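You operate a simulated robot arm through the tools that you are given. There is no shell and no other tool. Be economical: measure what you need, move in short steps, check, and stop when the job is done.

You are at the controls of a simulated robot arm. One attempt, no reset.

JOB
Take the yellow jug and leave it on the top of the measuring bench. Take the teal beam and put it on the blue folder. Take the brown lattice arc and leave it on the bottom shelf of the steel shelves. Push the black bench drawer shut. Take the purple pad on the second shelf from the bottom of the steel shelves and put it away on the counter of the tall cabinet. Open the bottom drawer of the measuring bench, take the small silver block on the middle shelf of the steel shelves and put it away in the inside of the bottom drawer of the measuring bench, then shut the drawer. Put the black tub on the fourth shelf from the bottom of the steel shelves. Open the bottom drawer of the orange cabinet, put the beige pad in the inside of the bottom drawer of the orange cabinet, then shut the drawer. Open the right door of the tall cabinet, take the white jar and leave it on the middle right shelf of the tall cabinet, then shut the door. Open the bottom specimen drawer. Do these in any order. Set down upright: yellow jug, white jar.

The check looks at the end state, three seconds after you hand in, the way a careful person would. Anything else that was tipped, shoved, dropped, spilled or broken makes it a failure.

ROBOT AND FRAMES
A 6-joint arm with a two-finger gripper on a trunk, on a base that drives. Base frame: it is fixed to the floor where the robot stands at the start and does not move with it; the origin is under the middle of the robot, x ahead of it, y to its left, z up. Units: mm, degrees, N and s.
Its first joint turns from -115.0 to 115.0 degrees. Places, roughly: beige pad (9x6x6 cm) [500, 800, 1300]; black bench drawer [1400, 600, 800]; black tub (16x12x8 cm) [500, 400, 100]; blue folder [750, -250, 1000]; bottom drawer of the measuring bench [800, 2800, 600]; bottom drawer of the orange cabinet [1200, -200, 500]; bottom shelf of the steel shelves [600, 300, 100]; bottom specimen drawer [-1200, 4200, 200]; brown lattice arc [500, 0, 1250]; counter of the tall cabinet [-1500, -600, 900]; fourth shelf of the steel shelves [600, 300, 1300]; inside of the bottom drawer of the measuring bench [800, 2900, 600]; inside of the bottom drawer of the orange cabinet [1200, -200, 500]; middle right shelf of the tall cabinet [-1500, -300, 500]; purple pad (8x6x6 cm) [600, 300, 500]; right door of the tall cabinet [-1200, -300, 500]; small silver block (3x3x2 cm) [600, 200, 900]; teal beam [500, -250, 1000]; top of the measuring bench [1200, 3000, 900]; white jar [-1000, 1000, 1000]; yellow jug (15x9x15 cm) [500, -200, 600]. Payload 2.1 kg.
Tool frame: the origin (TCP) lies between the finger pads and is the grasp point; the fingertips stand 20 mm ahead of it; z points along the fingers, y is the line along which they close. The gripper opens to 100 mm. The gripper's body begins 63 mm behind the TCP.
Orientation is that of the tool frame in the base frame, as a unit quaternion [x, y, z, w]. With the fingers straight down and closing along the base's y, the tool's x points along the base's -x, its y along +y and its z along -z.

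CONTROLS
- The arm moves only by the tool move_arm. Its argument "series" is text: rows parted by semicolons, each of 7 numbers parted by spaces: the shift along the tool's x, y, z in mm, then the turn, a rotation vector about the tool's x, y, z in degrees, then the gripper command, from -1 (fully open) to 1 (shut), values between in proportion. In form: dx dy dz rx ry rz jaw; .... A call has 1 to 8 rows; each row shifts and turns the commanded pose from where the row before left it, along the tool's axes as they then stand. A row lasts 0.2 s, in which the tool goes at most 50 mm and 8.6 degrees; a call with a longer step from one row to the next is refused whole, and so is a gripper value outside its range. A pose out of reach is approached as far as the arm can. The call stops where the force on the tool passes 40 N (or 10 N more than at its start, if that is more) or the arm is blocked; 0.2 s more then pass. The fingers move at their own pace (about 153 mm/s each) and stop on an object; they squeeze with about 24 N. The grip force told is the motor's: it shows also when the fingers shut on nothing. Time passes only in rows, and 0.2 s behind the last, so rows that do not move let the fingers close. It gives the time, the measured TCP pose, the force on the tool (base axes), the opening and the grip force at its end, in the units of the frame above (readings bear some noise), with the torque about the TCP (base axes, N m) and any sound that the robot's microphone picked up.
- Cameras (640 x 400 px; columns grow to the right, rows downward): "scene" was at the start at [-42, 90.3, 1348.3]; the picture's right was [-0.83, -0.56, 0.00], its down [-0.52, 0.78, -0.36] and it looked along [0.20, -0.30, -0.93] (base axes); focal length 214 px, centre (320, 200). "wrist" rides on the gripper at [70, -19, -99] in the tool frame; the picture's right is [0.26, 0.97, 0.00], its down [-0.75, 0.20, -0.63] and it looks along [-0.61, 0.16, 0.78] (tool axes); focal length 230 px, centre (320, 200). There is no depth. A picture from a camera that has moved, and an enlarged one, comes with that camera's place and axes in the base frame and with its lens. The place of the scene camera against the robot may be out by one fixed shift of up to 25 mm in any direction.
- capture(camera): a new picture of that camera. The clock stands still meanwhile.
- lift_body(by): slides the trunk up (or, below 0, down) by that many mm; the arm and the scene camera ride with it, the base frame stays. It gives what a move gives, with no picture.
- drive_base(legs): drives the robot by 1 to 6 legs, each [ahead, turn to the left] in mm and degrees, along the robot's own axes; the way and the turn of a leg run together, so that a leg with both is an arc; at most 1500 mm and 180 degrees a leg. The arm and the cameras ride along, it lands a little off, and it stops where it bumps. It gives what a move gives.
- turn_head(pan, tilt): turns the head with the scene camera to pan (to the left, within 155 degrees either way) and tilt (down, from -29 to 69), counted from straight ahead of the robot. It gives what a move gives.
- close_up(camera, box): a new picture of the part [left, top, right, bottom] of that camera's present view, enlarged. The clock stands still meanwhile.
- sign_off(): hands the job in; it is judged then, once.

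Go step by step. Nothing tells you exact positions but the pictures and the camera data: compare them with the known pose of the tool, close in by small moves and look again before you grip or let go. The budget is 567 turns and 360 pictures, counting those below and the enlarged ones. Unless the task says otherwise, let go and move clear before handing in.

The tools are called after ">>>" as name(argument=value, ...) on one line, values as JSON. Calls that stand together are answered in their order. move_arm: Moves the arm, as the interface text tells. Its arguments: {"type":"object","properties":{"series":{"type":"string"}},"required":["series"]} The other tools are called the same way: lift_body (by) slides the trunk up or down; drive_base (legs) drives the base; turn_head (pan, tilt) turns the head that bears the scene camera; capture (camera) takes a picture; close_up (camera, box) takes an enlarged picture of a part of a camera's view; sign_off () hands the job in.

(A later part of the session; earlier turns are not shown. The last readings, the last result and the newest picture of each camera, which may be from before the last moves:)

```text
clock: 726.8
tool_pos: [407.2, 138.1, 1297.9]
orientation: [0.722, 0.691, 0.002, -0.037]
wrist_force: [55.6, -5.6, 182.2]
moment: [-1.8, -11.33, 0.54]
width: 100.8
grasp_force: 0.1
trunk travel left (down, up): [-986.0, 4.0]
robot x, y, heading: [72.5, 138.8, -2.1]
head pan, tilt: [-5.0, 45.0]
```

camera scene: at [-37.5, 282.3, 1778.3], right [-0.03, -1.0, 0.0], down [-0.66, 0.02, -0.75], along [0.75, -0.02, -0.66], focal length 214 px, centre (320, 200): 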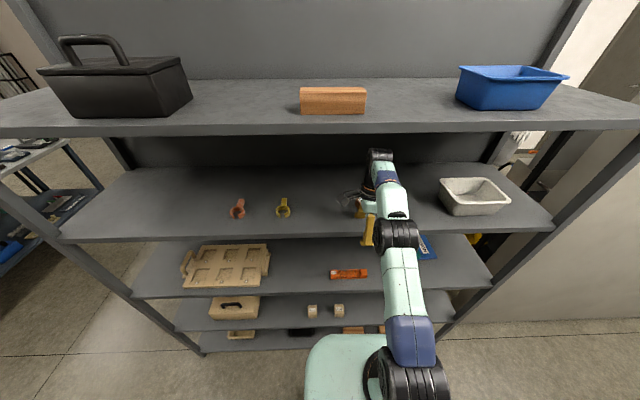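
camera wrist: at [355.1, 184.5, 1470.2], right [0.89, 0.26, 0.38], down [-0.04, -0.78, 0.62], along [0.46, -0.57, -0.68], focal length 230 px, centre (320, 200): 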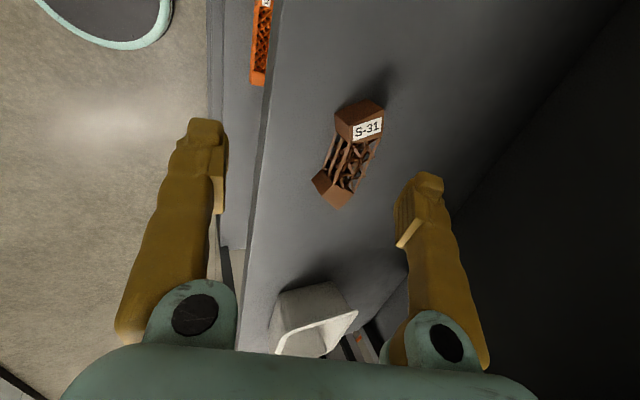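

>>> move_arm(series="0 0 -48 0 0 0 -1; 0 0 -48 0 0 0 -1; 0 0 -20 0 0 0 -1")

>>> capture(camera="wrist")

```text
clock: 727.1
tool_pos: [401.3, 139.3, 1282.8]
orientation: [0.717, 0.686, 0.103, 0.065]
wrist_force: [62.3, -3.2, 57.9]
moment: [-0.93, -6.49, 0.51]
width: 100.7
grasp_force: 0.0
out of reach, approached as far as the arm can: row 1
trunk travel left (down, up): [-986.0, 4.0]
robot x, y, heading: [75.2, 146.8, -1.9]
head pan, tilt: [-5.0, 45.0]
stopped in row 1: the arm was blocked; the commanded pose is now the measured one
```

```text
145 pictures are left
camera wrist: at [363.4, 205.5, 1377.9], right [0.95, 0.21, 0.24], down [0.01, -0.79, 0.62], along [0.32, -0.58, -0.75], focal length 230 px, centre (320, 200)
```

wrist: 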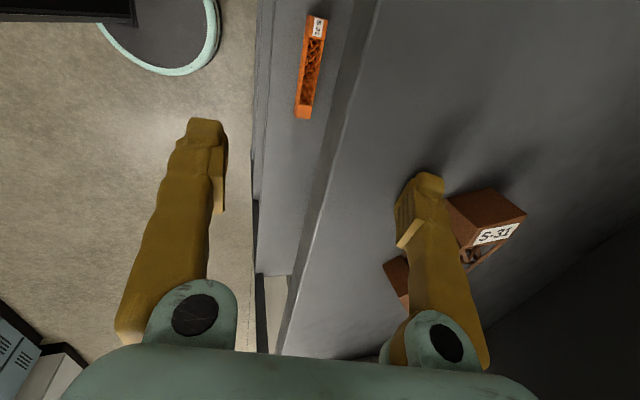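

Improving. Again upward.

>>> move_arm(series="0 0 -40 0 0 0 -1; 0 0 -20 0 0 0 -1; 0 0 0 0 0 0 -1")

>>> turn_head(pan=0, tilt=45)

>>> capture(camera="scene")

```text
clock: 727.4
tool_pos: [297.2, 149.3, 1281.6]
orientation: [0.721, 0.692, 0.024, -0.012]
wrist_force: [-0.9, 0.1, 1.3]
moment: [-0.04, -0.03, 0.03]
width: 99.9
grasp_force: 0.0
out of reach, approached as far as the arm can: row 1
trunk travel left (down, up): [-986.0, 4.0]
robot x, y, heading: [67.7, 147.5, -1.9]
head pan, tilt: [-5.0, 45.0]
stopped in row 1: the arm was blocked; the commanded pose is now the measured one
```

```text
clock: 728.1
tool_pos: [343.9, 146.4, 1265.8]
orientation: [0.723, 0.69, -0.006, -0.043]
wrist_force: [-5.5, -1.7, -3.2]
moment: [-0.01, 0.22, -0.04]
width: 96.9
grasp_force: 0.0
trunk travel left (down, up): [-986.0, 4.0]
robot x, y, heading: [75.3, 142.5, -1.4]
head pan, tilt: [0.0, 45.0]
```

```text
144 pictures are left
camera scene: at [-152.0, 286.6, 1775.4], right [-0.03, -1.0, 0.0], down [-0.61, 0.02, -0.8], along [0.8, -0.02, -0.61], focal length 214 px, centre (320, 200)
```

scene: 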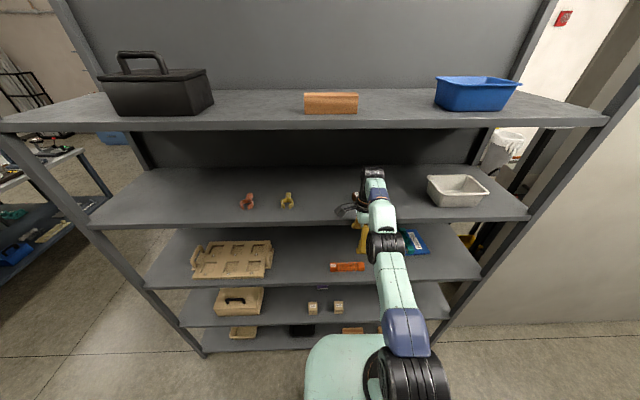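

The robot is swinging; I wait with head moves only.

>>> turn_head(pan=-5, tilt=45)

>>> turn_head(pan=0, tilt=45)

>>> turn_head(pan=-5, tilt=45)

>>> capture(camera="scene")

```text
clock: 728.8
tool_pos: [346.7, 144.1, 1264.5]
orientation: [0.722, 0.69, -0.01, -0.048]
wrist_force: [-14.9, -0.2, 5.5]
moment: [0.03, -0.16, 0.1]
width: 91.8
grasp_force: 0.0
trunk travel left (down, up): [-986.0, 4.0]
robot x, y, heading: [70.8, 143.2, -1.8]
head pan, tilt: [-5.0, 45.0]
```

```text
clock: 729.4
tool_pos: [346.7, 145.6, 1264.0]
orientation: [0.723, 0.689, -0.01, -0.049]
wrist_force: [-13.6, -0.5, 4.1]
moment: [0.01, -0.15, 0.09]
width: 91.8
grasp_force: 0.1
trunk travel left (down, up): [-986.0, 4.0]
robot x, y, heading: [70.7, 145.4, -1.8]
head pan, tilt: [0.0, 45.0]
```

```text
clock: 730.1
tool_pos: [346.6, 144.9, 1264.3]
orientation: [0.723, 0.689, -0.01, -0.048]
wrist_force: [-14.5, 0.4, 2.9]
moment: [0.04, -0.11, 0.06]
width: 91.4
grasp_force: 0.2
trunk travel left (down, up): [-986.0, 4.0]
robot x, y, heading: [72.5, 143.7, -1.8]
head pan, tilt: [-5.0, 45.0]
```

```text
143 pictures are left
camera scene: at [-144.6, 279.5, 1776.2], right [-0.12, -0.99, -0.01], down [-0.61, 0.08, -0.79], along [0.79, -0.09, -0.61], focal length 214 px, centre (320, 200)
```

scene: 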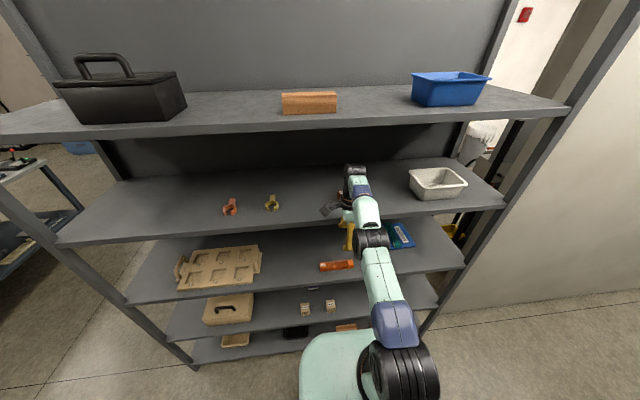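

Stable, but the finger pushes on the shelf's front edge. Retract the tool toward the robot.

>>> move_arm(series="0 -40 0 0 0 0 -1; 0 -40 0 0 0 0 -1; 0 -40 0 0 0 0 -1; 0 0 0 0 0 0 -1")

>>> turn_head(pan=0, tilt=45)

>>> capture(camera="scene")

```text
clock: 730.4
tool_pos: [331.8, 146.4, 1276.2]
orientation: [0.722, 0.67, -0.102, -0.142]
wrist_force: [-0.3, 0.3, 0.4]
moment: [-0.01, -0.06, -0.02]
width: 100.3
grasp_force: 0.0
trunk travel left (down, up): [-986.0, 4.0]
robot x, y, heading: [72.0, 144.6, -1.9]
head pan, tilt: [-5.0, 45.0]
stopped in row 1: the arm was blocked; the commanded pose is now the measured one
```

```text
clock: 731.1
tool_pos: [350.8, 147.2, 1273.0]
orientation: [0.719, 0.67, -0.108, -0.149]
wrist_force: [-35.4, 3.1, 24.4]
moment: [0.1, -1.56, 0.34]
width: 85.3
grasp_force: 0.0
trunk travel left (down, up): [-986.0, 4.0]
robot x, y, heading: [72.5, 139.0, -1.9]
head pan, tilt: [0.0, 45.0]
```

```text
142 pictures are left
camera scene: at [-63.1, 284.1, 1777.8], right [-0.03, -1.0, 0.0], down [-0.65, 0.02, -0.76], along [0.76, -0.02, -0.65], focal length 214 px, centre (320, 200)
```

scene: 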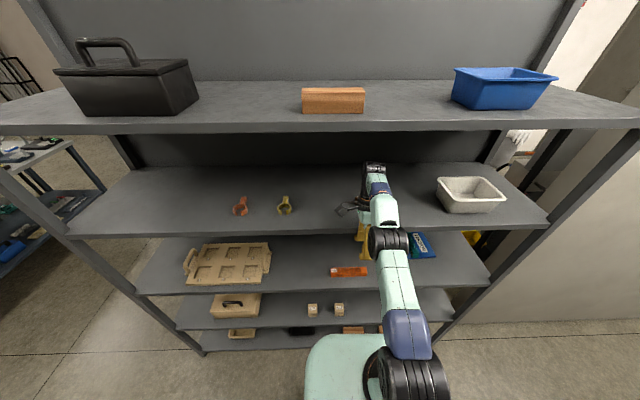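

>>> drive_base(legs=[[-40, 0]])

>>> turn_head(pan=-5, tilt=45)

```text
clock: 731.8
tool_pos: [348.3, 146.5, 1236.0]
orientation: [0.721, 0.681, -0.07, -0.106]
wrist_force: [-10.6, 0.0, -6.2]
moment: [-0.06, 0.16, 0.07]
width: 95.8
grasp_force: 0.0
trunk travel left (down, up): [-986.0, 4.0]
robot x, y, heading: [66.5, 145.4, -1.7]
head pan, tilt: [0.0, 45.0]
stopped in leg 1: the robot was blocked; the commanded pose is now the measured one
```

```text
clock: 732.5
tool_pos: [348.1, 146.6, 1235.6]
orientation: [0.721, 0.681, -0.07, -0.107]
wrist_force: [-21.1, 0.6, -4.0]
moment: [-0.01, -0.35, 0.13]
width: 93.9
grasp_force: 0.2
trunk travel left (down, up): [-986.0, 4.0]
robot x, y, heading: [62.5, 147.0, -1.8]
head pan, tilt: [-5.0, 45.0]
```

>>> move_arm(series="0 -48 0 0 0 0 -1; 0 -48 0 0 0 0 -1; 0 0 0 0 0 0 -1")

>>> drive_base(legs=[[-80, 0]])

>>> turn_head(pan=0, tilt=45)

>>> capture(camera="scene")

```text
clock: 732.8
tool_pos: [337.7, 145.9, 1207.8]
orientation: [0.723, 0.681, -0.063, -0.1]
wrist_force: [-1.1, 0.4, 0.5]
moment: [-0.02, -0.09, 0.0]
width: 99.9
grasp_force: 0.1
out of reach, approached as far as the arm can: row 1
trunk travel left (down, up): [-986.0, 4.0]
robot x, y, heading: [67.3, 147.0, -2.0]
head pan, tilt: [-5.0, 45.0]
stopped in row 1: the arm was blocked; the commanded pose is now the measured one
```

```text
clock: 733.5
tool_pos: [351.5, 145.8, 1191.1]
orientation: [0.721, 0.69, -0.023, -0.059]
wrist_force: [-14.3, 5.3, -3.5]
moment: [-0.47, -1.12, 0.51]
width: 100.2
grasp_force: 0.1
trunk travel left (down, up): [-986.0, 4.0]
robot x, y, heading: [58.2, 143.2, -1.5]
head pan, tilt: [-5.0, 45.0]
stopped in leg 1: the robot was blocked; the commanded pose is now the measured one
```

```text
clock: 734.2
tool_pos: [352.8, 145.4, 1191.9]
orientation: [0.721, 0.69, -0.021, -0.056]
wrist_force: [-15.8, 0.6, 1.9]
moment: [0.01, -1.48, 0.28]
width: 100.0
grasp_force: 0.1
trunk travel left (down, up): [-986.0, 4.0]
robot x, y, heading: [60.0, 144.9, -1.5]
head pan, tilt: [0.0, 45.0]
```

```text
141 pictures are left
camera scene: at [-144.9, 286.4, 1776.6], right [-0.03, -1.0, 0.0], down [-0.62, 0.02, -0.79], along [0.79, -0.02, -0.62], focal length 214 px, centre (320, 200)
```

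scene: 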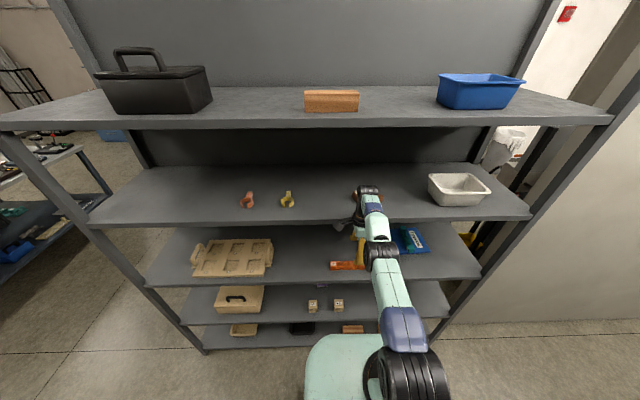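

Use many small retreat steps to avoid the block trip.

>>> move_arm(series="0 -6 0 0 0 0 -1; 0 -6 0 0 0 0 -1; 0 -6 0 0 0 0 -1; 0 -6 0 0 0 0 -1; 0 -6 0 0 0 0 -1; 0 -6 0 0 0 0 -1; 0 -6 0 0 0 0 -1; 0 -6 0 0 0 0 -1")

>>> turn_head(pan=-5, tilt=45)

```text
clock: 734.5
tool_pos: [328.1, 146.9, 1145.0]
orientation: [0.718, 0.677, -0.098, -0.132]
wrist_force: [0.1, 0.0, 0.6]
moment: [-0.02, -0.08, 0.02]
width: 100.1
grasp_force: 0.0
trunk travel left (down, up): [-986.0, 4.0]
robot x, y, heading: [57.2, 144.9, -1.6]
head pan, tilt: [0.0, 45.0]
stopped in row 1: the arm was blocked; the commanded pose is now the measured one
```

```text
clock: 735.2
tool_pos: [326.1, 146.2, 1146.1]
orientation: [0.717, 0.677, -0.101, -0.135]
wrist_force: [-15.2, 0.8, 6.3]
moment: [-0.2, -2.5, -0.08]
width: 99.7
grasp_force: 0.1
trunk travel left (down, up): [-986.0, 4.0]
robot x, y, heading: [58.5, 141.2, -1.3]
head pan, tilt: [-5.0, 45.0]
```

>>> capture(camera="scene")

>>> capture(camera="wrist")

```text
140 pictures are left
camera scene: at [-119.7, 279.2, 1777.3], right [-0.11, -0.99, -0.01], down [-0.62, 0.08, -0.78], along [0.77, -0.08, -0.63], focal length 214 px, centre (320, 200)
```

scene: 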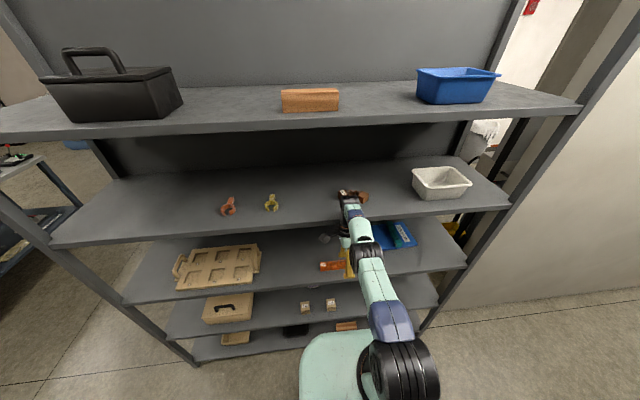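

```text
139 pictures are left
camera wrist: at [346.1, 210.7, 1247.3], right [0.93, 0.21, -0.31], down [0.35, -0.79, 0.5], along [-0.14, -0.57, -0.81], focal length 230 px, centre (320, 200)
```

wrist: 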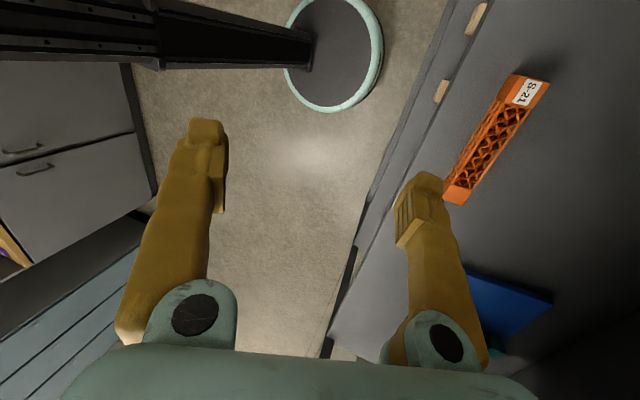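

I turn the base to swing the arm off the shelf front.

>>> drive_base(legs=[[0, 25]])

>>> turn_head(pan=0, tilt=45)

>>> capture(camera="scene")

```text
clock: 735.9
tool_pos: [281.5, 150.7, 1095.8]
orientation: [0.709, 0.664, -0.153, -0.182]
wrist_force: [0.9, -0.8, 0.3]
moment: [0.04, 0.04, -0.03]
width: 100.0
grasp_force: 0.2
trunk travel left (down, up): [-986.0, 4.0]
robot x, y, heading: [61.3, 143.6, -1.5]
head pan, tilt: [-5.0, 45.0]
stopped in leg 1: the robot was blocked; the commanded pose is now the measured one
```

```text
clock: 736.5
tool_pos: [282.0, 149.6, 1098.2]
orientation: [0.709, 0.664, -0.151, -0.182]
wrist_force: [0.3, 0.2, -1.0]
moment: [-0.02, 0.01, -0.03]
width: 100.0
grasp_force: 0.0
trunk travel left (down, up): [-986.0, 4.0]
robot x, y, heading: [60.7, 147.6, -1.1]
head pan, tilt: [0.0, 45.0]
```

```text
138 pictures are left
camera scene: at [-133.1, 286.7, 1776.8], right [-0.02, -1.0, 0.0], down [-0.62, 0.01, -0.78], along [0.78, -0.02, -0.62], focal length 214 px, centre (320, 200)
```

scene: 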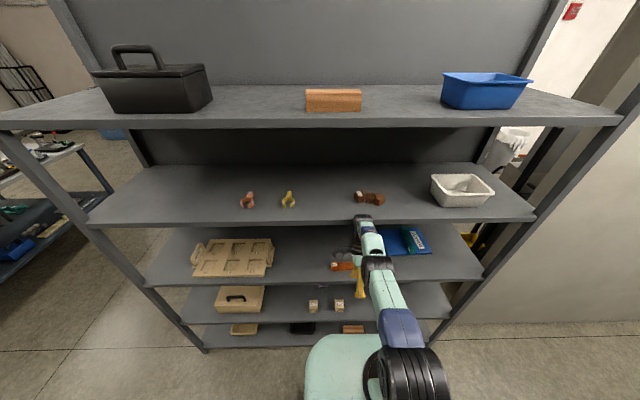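

>>> move_arm(series="0 -49 0 0 0 0 -1; 0 -49 0 0 0 0 -1")

>>> move_arm(series="0 -49 0 0 0 0 -1; 0 -49 0 0 0 0 -1")

>>> move_arm(series="0 -49 0 0 0 0 -1; 0 -49 0 0 0 0 -1")

>>> capture(camera="scene")

```text
clock: 736.9
tool_pos: [276.9, 148.0, 1102.4]
orientation: [0.721, 0.652, -0.154, -0.178]
wrist_force: [-0.4, -0.2, -0.5]
moment: [-0.03, -0.03, 0.02]
width: 100.2
grasp_force: 0.0
trunk travel left (down, up): [-986.0, 4.0]
robot x, y, heading: [57.1, 143.6, -1.2]
head pan, tilt: [0.0, 45.0]
stopped in row 1: the arm was blocked; the commanded pose is now the measured one
```

```text
clock: 737.2
tool_pos: [259.6, 149.3, 1095.4]
orientation: [0.722, 0.632, -0.194, -0.206]
wrist_force: [-0.1, 0.4, 0.0]
moment: [0.03, 0.06, 0.02]
width: 99.6
grasp_force: 0.1
trunk travel left (down, up): [-986.0, 4.0]
robot x, y, heading: [59.9, 142.9, -1.6]
head pan, tilt: [0.0, 45.0]
stopped in row 1: the arm was blocked; the commanded pose is now the measured one
```

```text
clock: 737.5
tool_pos: [213.8, 150.0, 1093.7]
orientation: [0.712, 0.609, -0.248, -0.246]
wrist_force: [-1.4, -0.2, 0.1]
moment: [-0.04, -0.06, -0.01]
width: 99.7
grasp_force: 0.0
trunk travel left (down, up): [-986.0, 4.0]
robot x, y, heading: [54.3, 141.0, -1.4]
head pan, tilt: [0.0, 45.0]
stopped in row 1: the arm was blocked; the commanded pose is now the measured one
```

```text
137 pictures are left
camera scene: at [-144.4, 285.5, 1776.5], right [-0.02, -1.0, 0.0], down [-0.62, 0.01, -0.79], along [0.79, -0.02, -0.62], focal length 214 px, centre (320, 200)
```

scene: 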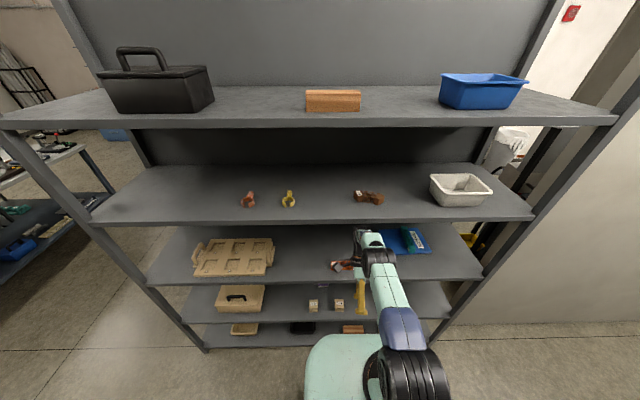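

>>> turn_head(pan=-30, tilt=60)

>>> capture(camera="scene")

>>> capture(camera="wrist")

```text
clock: 738.5
tool_pos: [233.0, 150.4, 1087.2]
orientation: [0.709, 0.608, -0.252, -0.252]
wrist_force: [-0.1, -0.3, 0.9]
moment: [-0.04, 0.0, -0.04]
width: 100.1
grasp_force: 0.1
trunk travel left (down, up): [-986.0, 4.0]
robot x, y, heading: [60.9, 143.7, -1.1]
head pan, tilt: [-30.0, 60.0]
```

```text
136 pictures are left
camera scene: at [-134.9, 252.0, 1755.5], right [-0.52, -0.86, -0.05], down [-0.69, 0.45, -0.57], along [0.51, -0.26, -0.82], focal length 214 px, centre (320, 200)
```

scene: 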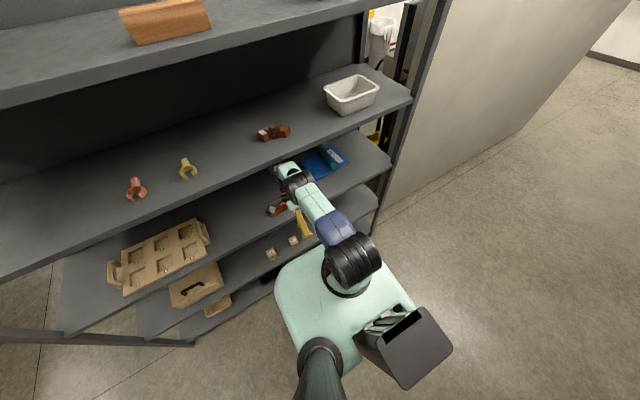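

```text
135 pictures are left
camera wrist: at [294.9, 215.3, 1169.6], right [0.74, 0.13, -0.66], down [0.47, -0.8, 0.38], along [-0.48, -0.59, -0.66], focal length 230 px, centre (320, 200)
```

wrist: 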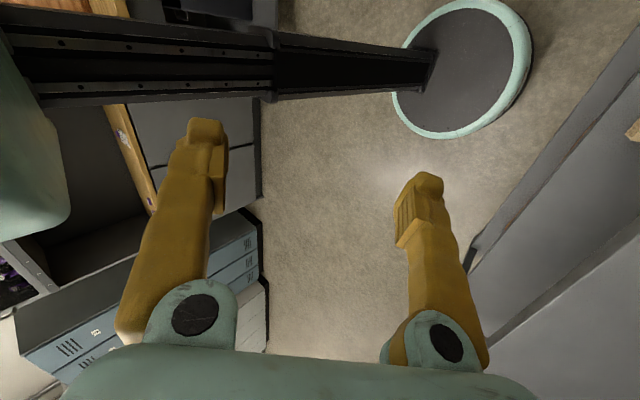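

I command a true base −x retreat (tool axes: −y, +z) while pitching the tool forward.

>>> move_arm(series="0 -34 30 -8 0 0 -1; 0 -36 28 -8 0 0 -1; 0 0 0 0 0 0 -1")

>>> move_arm(series="0 -36 25 -8 0 0 -1; 0 -38 20 -8 0 0 -1; 0 0 0 0 0 0 -1")

>>> capture(camera="scene")

```text
clock: 738.8
tool_pos: [246.9, 148.6, 1064.4]
orientation: [0.701, 0.595, -0.286, -0.269]
wrist_force: [-0.6, -0.2, 0.9]
moment: [0.02, -0.06, -0.04]
width: 99.8
grasp_force: 0.0
trunk travel left (down, up): [-986.0, 4.0]
robot x, y, heading: [56.6, 141.1, -1.1]
head pan, tilt: [-30.0, 60.0]
stopped in row 1: the arm was blocked; the commanded pose is now the measured one
```

```text
clock: 739.1
tool_pos: [250.6, 147.5, 1036.4]
orientation: [0.678, 0.574, -0.338, -0.312]
wrist_force: [3.8, 0.5, -1.5]
moment: [-0.02, 0.41, 0.07]
width: 100.0
grasp_force: 0.0
trunk travel left (down, up): [-986.0, 4.0]
robot x, y, heading: [57.8, 142.2, -1.4]
head pan, tilt: [-30.0, 60.0]
stopped in row 1: the arm was blocked; the commanded pose is now the measured one
```

```text
134 pictures are left
camera scene: at [-1.2, 246.4, 1754.3], right [-0.52, -0.85, -0.01], down [-0.73, 0.45, -0.52], along [0.45, -0.26, -0.85], focal length 214 px, centre (320, 200)
```

scene: 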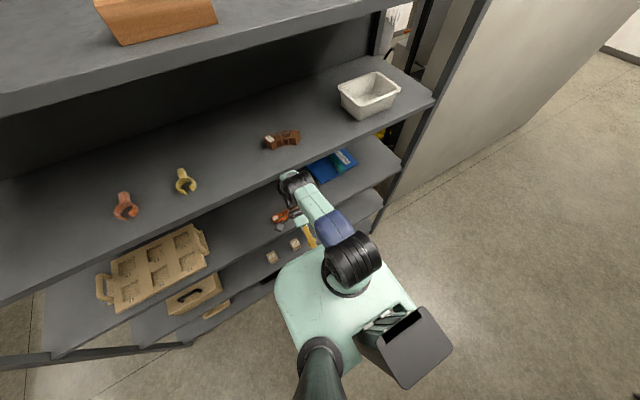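

>>> turn_head(pan=-20, tilt=60)

>>> turn_head(pan=-30, tilt=60)

>>> turn_head(pan=-20, tilt=60)

>>> capture(camera="scene")

```text
clock: 739.9
tool_pos: [249.0, 148.8, 1048.6]
orientation: [0.685, 0.582, -0.321, -0.297]
wrist_force: [0.2, 0.0, -0.6]
moment: [0.04, 0.05, -0.05]
width: 100.1
grasp_force: 0.1
trunk travel left (down, up): [-986.0, 4.0]
robot x, y, heading: [56.8, 142.2, -1.4]
head pan, tilt: [-20.0, 60.0]
```

```text
clock: 740.6
tool_pos: [251.3, 147.7, 1044.4]
orientation: [0.685, 0.58, -0.324, -0.299]
wrist_force: [-0.2, -1.0, -0.5]
moment: [0.0, 0.01, 0.03]
width: 100.0
grasp_force: 0.1
trunk travel left (down, up): [-986.0, 4.0]
robot x, y, heading: [59.2, 142.0, -1.2]
head pan, tilt: [-30.0, 60.0]
```

```text
clock: 741.3
tool_pos: [251.3, 149.0, 1044.2]
orientation: [0.684, 0.58, -0.325, -0.3]
wrist_force: [-0.2, 0.1, 0.4]
moment: [0.03, -0.05, 0.02]
width: 99.9
grasp_force: 0.0
trunk travel left (down, up): [-986.0, 4.0]
robot x, y, heading: [58.6, 145.5, -1.0]
head pan, tilt: [-20.0, 60.0]
```

```text
133 pictures are left
camera scene: at [-12.1, 258.8, 1753.8], right [-0.36, -0.93, -0.01], down [-0.79, 0.32, -0.53], along [0.5, -0.18, -0.85], focal length 214 px, centre (320, 200)
```

scene: 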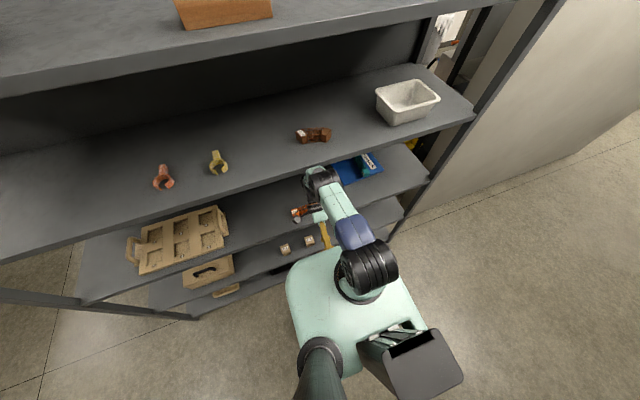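

The wrist touches shelf 4's front; lowering the trunk should slide it free beneath.

>>> lift_body(by=-50)

>>> lift_body(by=-50)

>>> turn_head(pan=-30, tilt=60)

>>> capture(camera="scene")

```text
clock: 741.6
tool_pos: [251.8, 148.7, 1040.9]
orientation: [0.663, 0.56, -0.367, -0.335]
wrist_force: [-0.8, -0.5, -0.2]
moment: [0.0, -0.1, 0.01]
width: 99.8
grasp_force: 0.1
trunk travel left (down, up): [-983.0, 7.0]
robot x, y, heading: [57.9, 140.6, -1.2]
head pan, tilt: [-20.0, 60.0]
stopped: the arm was blocked; the commanded pose is now the measured one
```

```text
clock: 742.0
tool_pos: [272.7, 148.0, 1027.4]
orientation: [0.668, 0.565, -0.357, -0.327]
wrist_force: [-1.7, -0.3, -1.4]
moment: [-0.01, 0.03, 0.0]
width: 99.8
grasp_force: 0.1
trunk travel left (down, up): [-979.0, 11.0]
robot x, y, heading: [58.0, 141.8, -1.8]
head pan, tilt: [-20.0, 60.0]
stopped: the arm was blocked; the commanded pose is now the measured one
```

```text
clock: 742.7
tool_pos: [267.2, 148.9, 1024.2]
orientation: [0.668, 0.566, -0.356, -0.327]
wrist_force: [-0.5, 0.2, -0.2]
moment: [0.03, -0.01, 0.02]
width: 100.1
grasp_force: 0.1
trunk travel left (down, up): [-979.0, 11.0]
robot x, y, heading: [56.7, 143.4, -1.0]
head pan, tilt: [-30.0, 60.0]
```

```text
132 pictures are left
camera scene: at [21.4, 248.5, 1743.4], right [-0.52, -0.85, -0.01], down [-0.73, 0.45, -0.51], along [0.44, -0.26, -0.86], focal length 214 px, centre (320, 200)
```

scene: 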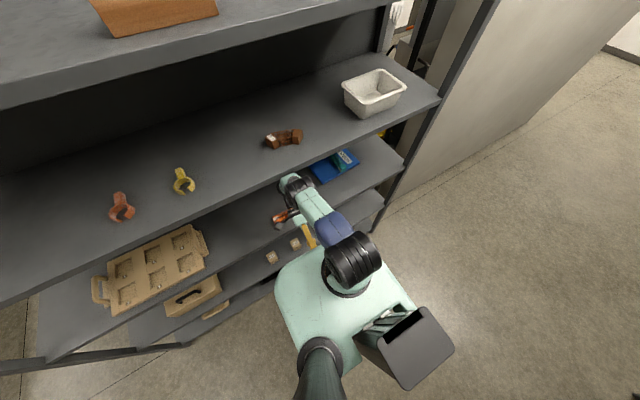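

Nearly upright now. Try driving back.

>>> drive_base(legs=[[-60, 0]])

>>> turn_head(pan=-20, tilt=60)

>>> capture(camera="scene")

```text
clock: 743.7
tool_pos: [232.5, 148.1, 1021.2]
orientation: [0.667, 0.566, -0.357, -0.328]
wrist_force: [0.0, 0.5, -0.4]
moment: [-0.02, 0.1, 0.01]
width: 100.0
grasp_force: 0.0
trunk travel left (down, up): [-979.0, 11.0]
robot x, y, heading: [0.4, 143.7, -1.7]
head pan, tilt: [-30.0, 60.0]
```

```text
clock: 744.4
tool_pos: [228.4, 149.5, 1023.1]
orientation: [0.668, 0.566, -0.356, -0.327]
wrist_force: [0.4, 0.3, -0.4]
moment: [-0.02, 0.04, -0.01]
width: 99.9
grasp_force: 0.1
trunk travel left (down, up): [-979.0, 11.0]
robot x, y, heading: [-2.1, 147.2, -1.2]
head pan, tilt: [-20.0, 60.0]
```

```text
131 pictures are left
camera scene: at [-5.2, 259.4, 1744.4], right [-0.37, -0.93, 0.0], down [-0.81, 0.32, -0.5], along [0.46, -0.18, -0.87], focal length 214 px, centre (320, 200)
```

scene: 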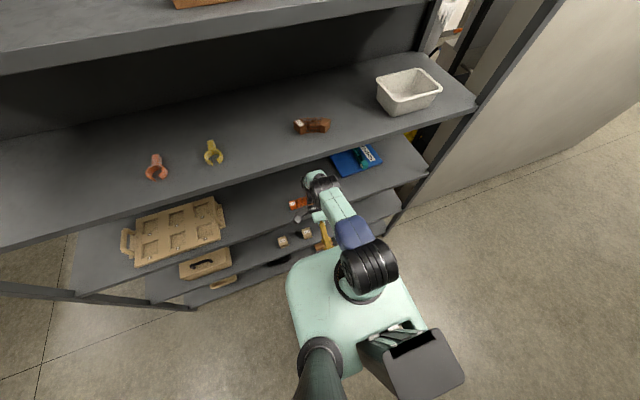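

Free. Back off further.

>>> drive_base(legs=[[-220, 0]])

>>> turn_head(pan=0, tilt=35)

>>> capture(camera="scene")

```text
clock: 746.1
tool_pos: [7.3, 155.7, 1023.1]
orientation: [0.668, 0.567, -0.356, -0.326]
wrist_force: [0.4, -0.9, -0.3]
moment: [0.01, 0.02, -0.03]
width: 100.0
grasp_force: 0.0
trunk travel left (down, up): [-979.0, 11.0]
robot x, y, heading: [-221.4, 152.3, -1.4]
head pan, tilt: [-20.0, 60.0]
```

```text
clock: 747.0
tool_pos: [5.1, 154.2, 1023.8]
orientation: [0.668, 0.568, -0.354, -0.326]
wrist_force: [0.0, -0.6, 0.9]
moment: [0.05, 0.01, -0.01]
width: 100.1
grasp_force: 0.2
trunk travel left (down, up): [-979.0, 11.0]
robot x, y, heading: [-221.7, 149.9, -1.3]
head pan, tilt: [0.0, 35.0]
```

```text
130 pictures are left
camera scene: at [-205.5, 286.5, 1778.7], right [-0.02, -1.0, 0.0], down [-0.57, 0.01, -0.82], along [0.82, -0.02, -0.57], focal length 214 px, centre (320, 200)
```

scene: 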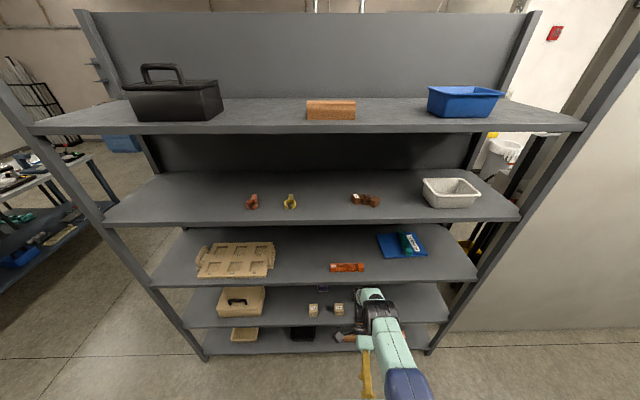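

Everything on the shelves is intact. I restore the arm to a proper pose (pitch +20°, raised) well away from the shelf.

>>> move_arm(series="0 -14.4 -25.8 -7.8 0 0 -1; 0 -10.8 -27.5 -7.8 0 0 -1; 0 -7 -28.7 -7.8 0 0 -1; 0 -3 -29.4 -7.8 0 0 -1; 0 1 -29.5 -7.8 0 0 -1; 0 5 -29.1 -7.8 0 0 -1; 0 9 -28.1 -7.8 0 0 -1; 0 12.7 -26.7 -7.8 0 0 -1")

>>> move_arm(series="0 16 -24.7 -7.8 0 0 -1; 0 19 -22 -7.8 0 0 -1; 0 22 -19.5 0 0 0 -1; 0 18 -14 0 0 0 -1; 0 0 0 0 0 0 -1")

>>> turn_head(pan=0, tilt=40)

>>> capture(camera="wrist")

```text
clock: 748.8
tool_pos: [116.2, 164.7, 1232.7]
orientation: [0.741, 0.668, -0.008, 0.068]
wrist_force: [-0.4, -0.2, 0.3]
moment: [0.0, 0.0, 0.02]
width: 100.4
grasp_force: 0.0
trunk travel left (down, up): [-979.0, 11.0]
robot x, y, heading: [-223.3, 150.2, -1.3]
head pan, tilt: [0.0, 35.0]
```

```text
clock: 750.0
tool_pos: [172.7, 168.9, 1329.2]
orientation: [0.725, 0.663, 0.081, 0.167]
wrist_force: [-0.5, -0.1, 0.1]
moment: [0.02, 0.0, 0.0]
width: 100.0
grasp_force: 0.0
trunk travel left (down, up): [-979.0, 11.0]
robot x, y, heading: [-223.6, 151.0, -1.1]
head pan, tilt: [0.0, 35.0]
```

```text
clock: 750.6
tool_pos: [173.5, 170.5, 1329.8]
orientation: [0.724, 0.664, 0.081, 0.167]
wrist_force: [-0.2, 0.0, -0.5]
moment: [0.0, -0.01, 0.01]
width: 99.9
grasp_force: 0.0
trunk travel left (down, up): [-979.0, 11.0]
robot x, y, heading: [-224.4, 151.4, -1.0]
head pan, tilt: [0.0, 40.0]
```

```text
129 pictures are left
camera wrist: at [130.1, 252.1, 1407.1], right [0.93, 0.19, 0.31], down [-0.11, -0.67, 0.73], along [0.35, -0.72, -0.6], focal length 230 px, centre (320, 200)
```

wrist: 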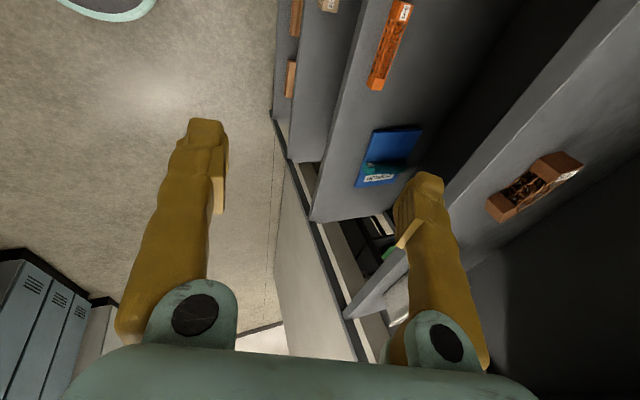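

>>> move_arm(series="0 0 0 0 4 0 -1; 0 0 0 0 3.8 0 -1; 0 0 0 0 0 0 -1")

>>> drive_base(legs=[[0, -5.5], [220, 0]])

>>> capture(camera="wrist")

```text
clock: 751.4
tool_pos: [172.9, 170.9, 1329.2]
orientation: [0.717, 0.674, 0.131, 0.122]
wrist_force: [0.4, 0.4, -0.8]
moment: [0.01, 0.01, -0.02]
width: 99.9
grasp_force: 0.0
trunk travel left (down, up): [-979.0, 11.0]
robot x, y, heading: [-222.1, 150.1, -1.4]
head pan, tilt: [0.0, 40.0]
```

```text
clock: 753.6
tool_pos: [396.0, 109.5, 1331.2]
orientation: [0.745, 0.642, 0.126, 0.129]
wrist_force: [-0.8, 0.4, 1.0]
moment: [0.01, -0.06, -0.01]
width: 99.8
grasp_force: 0.0
trunk travel left (down, up): [-979.0, 11.0]
robot x, y, heading: [6.0, 125.4, -6.3]
head pan, tilt: [0.0, 40.0]
```

```text
128 pictures are left
camera wrist: at [354.1, 183.8, 1417.5], right [0.93, 0.12, 0.35], down [-0.15, -0.75, 0.64], along [0.34, -0.65, -0.68], focal length 230 px, centre (320, 200)
```

wrist: 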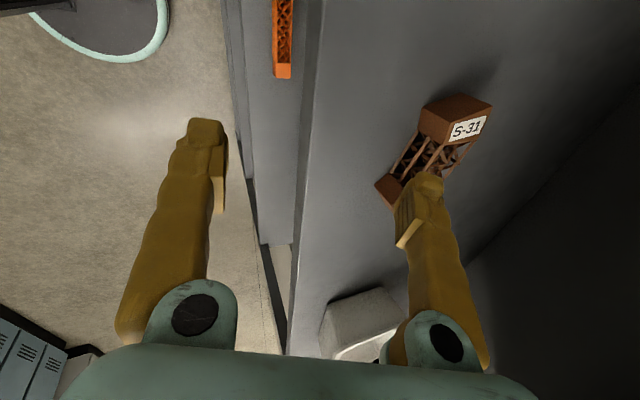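

The arc has turned about −29°. I rotate the tool +20° about its axis to match and go above it.

>>> move_arm(series="0 0 0 0 0 6.7 -1; 0 0 0 0 0 6.7 -1; 0 0 0 0 0 6.6 -1; 0 0 0 0 0 0 -1")

>>> drive_base(legs=[[92, 0]])

>>> capture(camera="wrist")

```text
clock: 754.6
tool_pos: [399.9, 110.1, 1329.3]
orientation: [0.847, 0.502, 0.144, 0.104]
wrist_force: [0.3, 0.6, -0.3]
moment: [0.02, 0.01, -0.01]
width: 100.1
grasp_force: 0.2
trunk travel left (down, up): [-979.0, 11.0]
robot x, y, heading: [6.5, 122.9, -6.7]
head pan, tilt: [0.0, 40.0]
```

```text
clock: 755.8
tool_pos: [484.5, 99.9, 1331.8]
orientation: [0.845, 0.504, 0.147, 0.105]
wrist_force: [2.1, -0.8, 0.9]
moment: [0.0, 0.2, -0.05]
width: 100.1
grasp_force: 0.0
trunk travel left (down, up): [-979.0, 11.0]
robot x, y, heading: [95.3, 114.7, -6.4]
head pan, tilt: [0.0, 40.0]
```

```text
127 pictures are left
camera wrist: at [466.6, 172.9, 1427.0], right [0.91, -0.23, 0.35], down [-0.4, -0.74, 0.55], along [0.13, -0.64, -0.76], focal length 230 px, centre (320, 200)
```

wrist: 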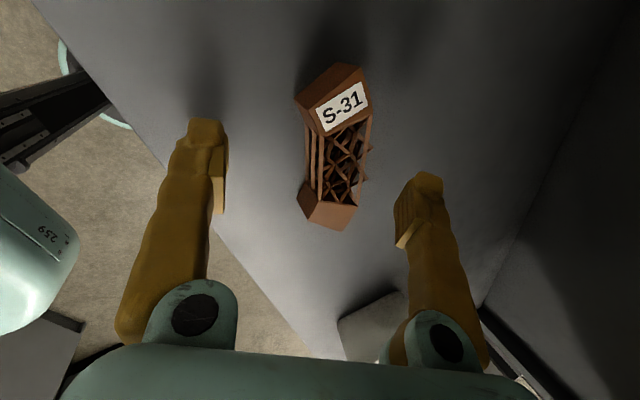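

Well aligned. Drive 18 ahead, lower 28.

>>> drive_base(legs=[[18, 0]])

>>> lift_body(by=-26)

>>> capture(camera="wrist")

```text
clock: 756.5
tool_pos: [513.6, 97.6, 1328.6]
orientation: [0.847, 0.502, 0.143, 0.103]
wrist_force: [-2.6, 0.4, 0.4]
moment: [0.0, -0.27, -0.01]
width: 99.8
grasp_force: 0.1
trunk travel left (down, up): [-979.0, 11.0]
robot x, y, heading: [115.2, 115.0, -6.2]
head pan, tilt: [0.0, 40.0]
```

```text
clock: 757.4
tool_pos: [473.0, 101.4, 1315.8]
orientation: [0.843, 0.501, 0.158, 0.113]
wrist_force: [-11.3, -0.9, 17.5]
moment: [0.33, 1.32, 0.37]
width: 100.0
grasp_force: 0.1
trunk travel left (down, up): [-953.0, 37.0]
robot x, y, heading: [113.4, 113.0, -6.2]
head pan, tilt: [0.0, 40.0]
stopped: the force on the tool passed its limit at 53 N (the readings are from after the stop); the commanded pose is now the measured one
```

```text
126 pictures are left
camera wrist: at [453.0, 173.5, 1411.6], right [0.9, -0.23, 0.38], down [-0.41, -0.74, 0.54], along [0.15, -0.64, -0.76], focal length 230 px, centre (320, 200)
```

wrist: 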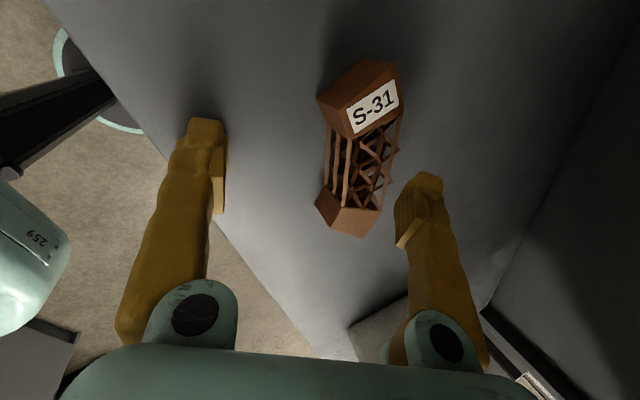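

I let the rocking settle before continuing.

>>> turn_head(pan=-10, tilt=40)

>>> turn_head(pan=0, tilt=40)

>>> turn_head(pan=-10, tilt=40)

>>> capture(camera="wrist")

```text
clock: 758.1
tool_pos: [474.3, 101.1, 1316.7]
orientation: [0.843, 0.5, 0.162, 0.113]
wrist_force: [-6.7, -0.3, 34.0]
moment: [0.71, 1.84, 0.13]
width: 100.2
grasp_force: 0.1
trunk travel left (down, up): [-953.0, 37.0]
robot x, y, heading: [114.9, 113.5, -6.6]
head pan, tilt: [-10.0, 40.0]
```

```text
clock: 758.8
tool_pos: [477.8, 99.5, 1317.6]
orientation: [0.843, 0.499, 0.166, 0.116]
wrist_force: [-10.3, 1.1, 19.0]
moment: [0.44, 1.28, 0.15]
width: 99.8
grasp_force: 0.0
trunk travel left (down, up): [-953.0, 37.0]
robot x, y, heading: [114.9, 114.1, -6.3]
head pan, tilt: [0.0, 40.0]
```

```text
clock: 759.5
tool_pos: [477.3, 101.5, 1316.6]
orientation: [0.843, 0.498, 0.164, 0.116]
wrist_force: [-6.9, 1.7, 36.8]
moment: [0.75, 1.95, 0.07]
width: 100.2
grasp_force: 0.0
trunk travel left (down, up): [-953.0, 37.0]
robot x, y, heading: [111.5, 112.5, -6.6]
head pan, tilt: [-10.0, 40.0]
```

```text
125 pictures are left
camera wrist: at [455.3, 172.8, 1411.8], right [0.89, -0.23, 0.39], down [-0.42, -0.74, 0.53], along [0.16, -0.64, -0.75], focal length 230 px, centre (320, 200)
```

wrist: 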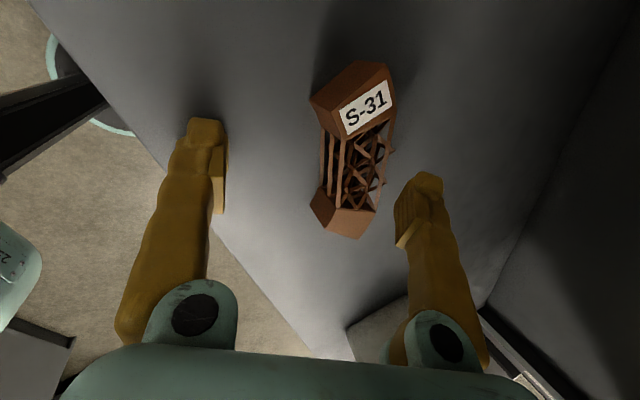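

The near finger rests on the shelf because of the pitch. Raise 22, reduce pitch by ~15°.

>>> lift_body(by=24)

>>> move_arm(series="0 0 0 4 0 0 -1; 0 0 0 4 0 0 -1; 0 0 0 4 0 0 -1; 0 0 0 3 0 0 -1; 0 0 0 0 0 0 -1")

>>> turn_head(pan=0, tilt=40)

>>> turn_head(pan=-10, tilt=40)

>>> capture(camera="wrist")

```text
clock: 759.9
tool_pos: [447.0, 100.7, 1325.4]
orientation: [0.842, 0.498, 0.169, 0.118]
wrist_force: [-1.9, -1.5, 0.5]
moment: [0.03, -0.1, -0.01]
width: 100.1
grasp_force: 0.1
trunk travel left (down, up): [-956.0, 34.0]
robot x, y, heading: [109.4, 114.4, -6.3]
head pan, tilt: [-10.0, 40.0]
stopped: the arm was blocked; the commanded pose is now the measured one
```

```text
clock: 760.2
tool_pos: [402.7, 100.0, 1311.6]
orientation: [0.853, 0.505, 0.114, 0.07]
wrist_force: [-1.2, 0.7, 0.1]
moment: [0.0, -0.14, -0.01]
width: 100.2
grasp_force: 0.0
trunk travel left (down, up): [-956.0, 34.0]
robot x, y, heading: [109.5, 113.5, -6.4]
head pan, tilt: [-10.0, 40.0]
stopped in row 1: the arm was blocked; the commanded pose is now the measured one
```

```text
clock: 760.9
tool_pos: [431.9, 96.2, 1305.7]
orientation: [0.852, 0.506, 0.113, 0.072]
wrist_force: [-0.9, 0.3, -0.4]
moment: [0.0, -0.09, -0.01]
width: 99.9
grasp_force: 0.0
trunk travel left (down, up): [-956.0, 34.0]
robot x, y, heading: [112.8, 112.6, -6.4]
head pan, tilt: [0.0, 40.0]
```

```text
clock: 761.6
tool_pos: [443.5, 94.8, 1303.7]
orientation: [0.852, 0.506, 0.114, 0.07]
wrist_force: [-12.6, 2.1, 11.4]
moment: [0.43, 0.71, 0.32]
width: 100.2
grasp_force: 0.0
trunk travel left (down, up): [-956.0, 34.0]
robot x, y, heading: [112.5, 111.4, -6.3]
head pan, tilt: [-10.0, 40.0]
```

```text
124 pictures are left
camera wrist: at [432.9, 164.5, 1401.6], right [0.94, -0.24, 0.26], down [-0.34, -0.75, 0.56], along [0.06, -0.62, -0.79], focal length 230 px, centre (320, 200)
```

wrist: 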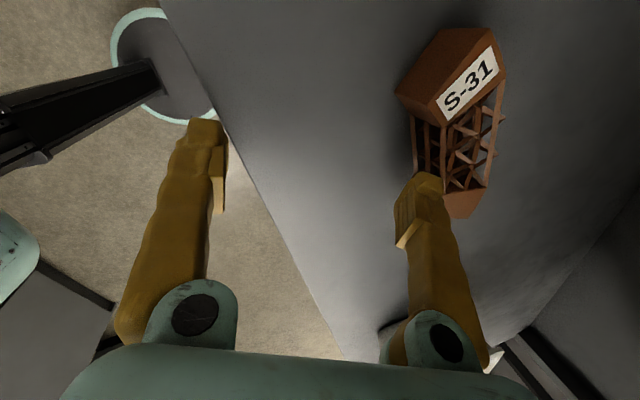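

I back out to reset the pose outside the shelf.

>>> drive_base(legs=[[-100, 0]])

>>> drive_base(legs=[[-120, 0]])

>>> turn_head(pan=0, tilt=40)

>>> turn_head(pan=-10, tilt=40)

>>> capture(camera="scene")

```text
clock: 762.4
tool_pos: [427.4, 94.2, 1286.9]
orientation: [0.856, 0.509, 0.078, 0.048]
wrist_force: [57.8, -4.0, 97.2]
moment: [-3.44, -5.12, 1.88]
width: 100.7
grasp_force: 0.2
trunk travel left (down, up): [-956.0, 34.0]
robot x, y, heading: [105.5, 115.7, -6.4]
head pan, tilt: [-10.0, 40.0]
stopped in leg 1: the robot was blocked; the commanded pose is now the measured one
```

```text
clock: 763.0
tool_pos: [425.7, 94.0, 1282.6]
orientation: [0.852, 0.504, 0.118, 0.078]
wrist_force: [58.1, 3.1, 85.5]
moment: [-3.03, -4.26, 2.08]
width: 100.5
grasp_force: 0.4
trunk travel left (down, up): [-956.0, 34.0]
robot x, y, heading: [104.3, 113.6, -5.9]
head pan, tilt: [-10.0, 40.0]
stopped in leg 1: the force on the tool passed its limit at 141 N (the readings are from after the stop); the commanded pose is now the measured one
```

```text
clock: 763.8
tool_pos: [425.9, 94.7, 1282.5]
orientation: [0.854, 0.502, 0.111, 0.073]
wrist_force: [36.2, 9.8, 129.9]
moment: [-4.52, -6.25, 1.76]
width: 100.3
grasp_force: 0.0
trunk travel left (down, up): [-956.0, 34.0]
robot x, y, heading: [101.9, 114.9, -6.1]
head pan, tilt: [0.0, 40.0]
```

```text
clock: 764.5
tool_pos: [426.7, 94.2, 1282.4]
orientation: [0.855, 0.502, 0.11, 0.073]
wrist_force: [37.5, 10.8, 131.1]
moment: [-4.54, -6.27, 1.77]
width: 100.6
grasp_force: 0.7
trunk travel left (down, up): [-956.0, 34.0]
robot x, y, heading: [106.2, 114.0, -5.9]
head pan, tilt: [-10.0, 40.0]
```

```text
123 pictures are left
camera scene: at [-110.7, 275.1, 1752.8], right [-0.28, -0.96, -0.01], down [-0.51, 0.16, -0.85], along [0.82, -0.23, -0.53], focal length 214 px, centre (320, 200)
```

scene: 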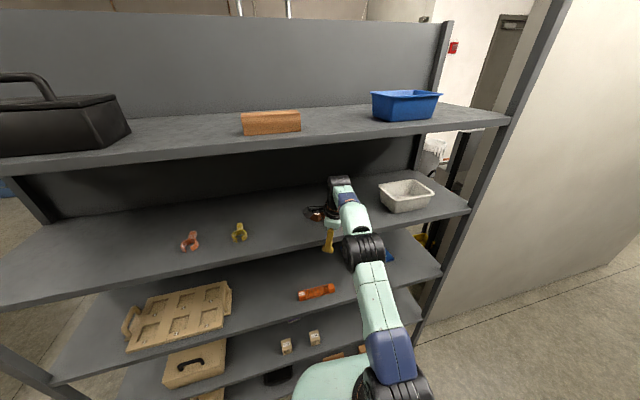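

Use large upward arm steps to lift the pressing finger off.

>>> move_arm(series="0 -15 -46 0 0 0 -1; 0 -15 -46 0 0 0 -1")

>>> move_arm(series="0 -15 -46 0 0 0 -1; 0 -15 -46 0 0 0 -1")

>>> turn_head(pan=0, tilt=40)

>>> capture(camera="scene")

```text
clock: 764.8
tool_pos: [422.5, 94.0, 1280.8]
orientation: [0.853, 0.501, 0.122, 0.08]
wrist_force: [63.0, 3.1, 75.1]
moment: [-2.71, -3.74, 2.66]
width: 100.4
grasp_force: 0.3
trunk travel left (down, up): [-956.0, 34.0]
robot x, y, heading: [110.1, 110.2, -5.7]
head pan, tilt: [-10.0, 40.0]
stopped in row 1: the arm was blocked; the commanded pose is now the measured one
```

```text
clock: 765.1
tool_pos: [389.9, 96.1, 1283.6]
orientation: [0.858, 0.499, 0.101, 0.062]
wrist_force: [47.3, -0.6, 113.1]
moment: [-4.08, -5.65, 3.12]
width: 100.7
grasp_force: 0.6
trunk travel left (down, up): [-956.0, 34.0]
robot x, y, heading: [104.8, 112.2, -5.7]
head pan, tilt: [-10.0, 40.0]
stopped in row 1: the arm was blocked; the commanded pose is now the measured one
```

```text
clock: 765.9
tool_pos: [388.4, 96.3, 1285.2]
orientation: [0.861, 0.496, 0.099, 0.06]
wrist_force: [28.2, 7.6, 154.9]
moment: [-5.44, -7.33, 1.61]
width: 100.4
grasp_force: 0.3
trunk travel left (down, up): [-956.0, 34.0]
robot x, y, heading: [103.9, 112.2, -5.9]
head pan, tilt: [0.0, 40.0]
```

```text
122 pictures are left
camera scene: at [-155.2, 287.0, 1750.0], right [-0.1, -0.99, 0.01], down [-0.51, 0.05, -0.86], along [0.86, -0.09, -0.51], focal length 214 px, centre (320, 200)
```

scene: 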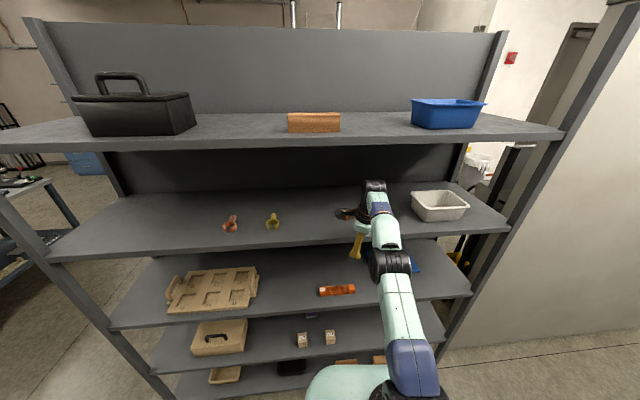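

>>> move_arm(series="0 -20 -44 0 0 0 -1")

>>> move_arm(series="0 -20 -44 0 0 0 -1")

>>> move_arm(series="0 -20 -44 0 0 0 -1")

>>> capture(camera="scene")

```text
clock: 766.2
tool_pos: [382.9, 97.1, 1279.8]
orientation: [0.853, 0.497, 0.136, 0.085]
wrist_force: [58.4, -14.9, 75.8]
moment: [-2.58, -3.56, 1.41]
width: 100.4
grasp_force: 0.1
trunk travel left (down, up): [-956.0, 34.0]
robot x, y, heading: [104.7, 113.5, -5.3]
head pan, tilt: [0.0, 40.0]
stopped in row 1: the arm was blocked; the commanded pose is now the measured one
```

```text
clock: 766.5
tool_pos: [381.0, 98.0, 1278.3]
orientation: [0.853, 0.493, 0.146, 0.086]
wrist_force: [61.1, -14.6, 73.1]
moment: [-3.48, -5.06, 1.37]
width: 100.4
grasp_force: 0.9
trunk travel left (down, up): [-956.0, 34.0]
robot x, y, heading: [103.6, 118.5, -5.2]
head pan, tilt: [0.0, 40.0]
stopped in row 1: the arm was blocked; the commanded pose is now the measured one
```

```text
clock: 766.9
tool_pos: [366.5, 102.3, 1279.6]
orientation: [0.853, 0.49, 0.153, 0.092]
wrist_force: [58.7, -16.9, 71.0]
moment: [-2.73, -3.61, 1.27]
width: 100.4
grasp_force: 0.2
trunk travel left (down, up): [-956.0, 34.0]
robot x, y, heading: [95.6, 116.7, -5.0]
head pan, tilt: [0.0, 40.0]
stopped in row 1: the arm was blocked; the commanded pose is now the measured one
```

```text
121 pictures are left
camera scene: at [-226.4, 283.4, 1744.0], right [-0.09, -1.0, 0.0], down [-0.47, 0.04, -0.88], along [0.88, -0.08, -0.48], focal length 214 px, centre (320, 200)
```

scene: 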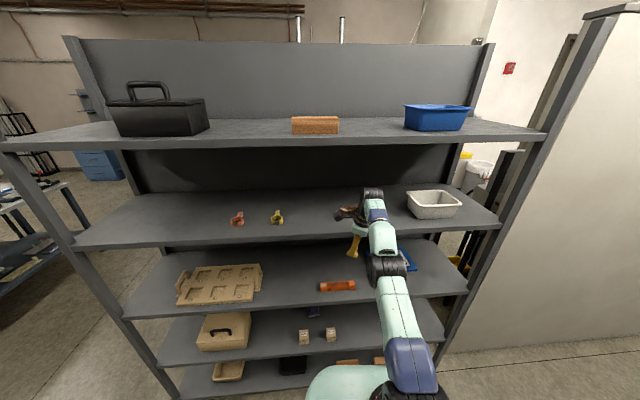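

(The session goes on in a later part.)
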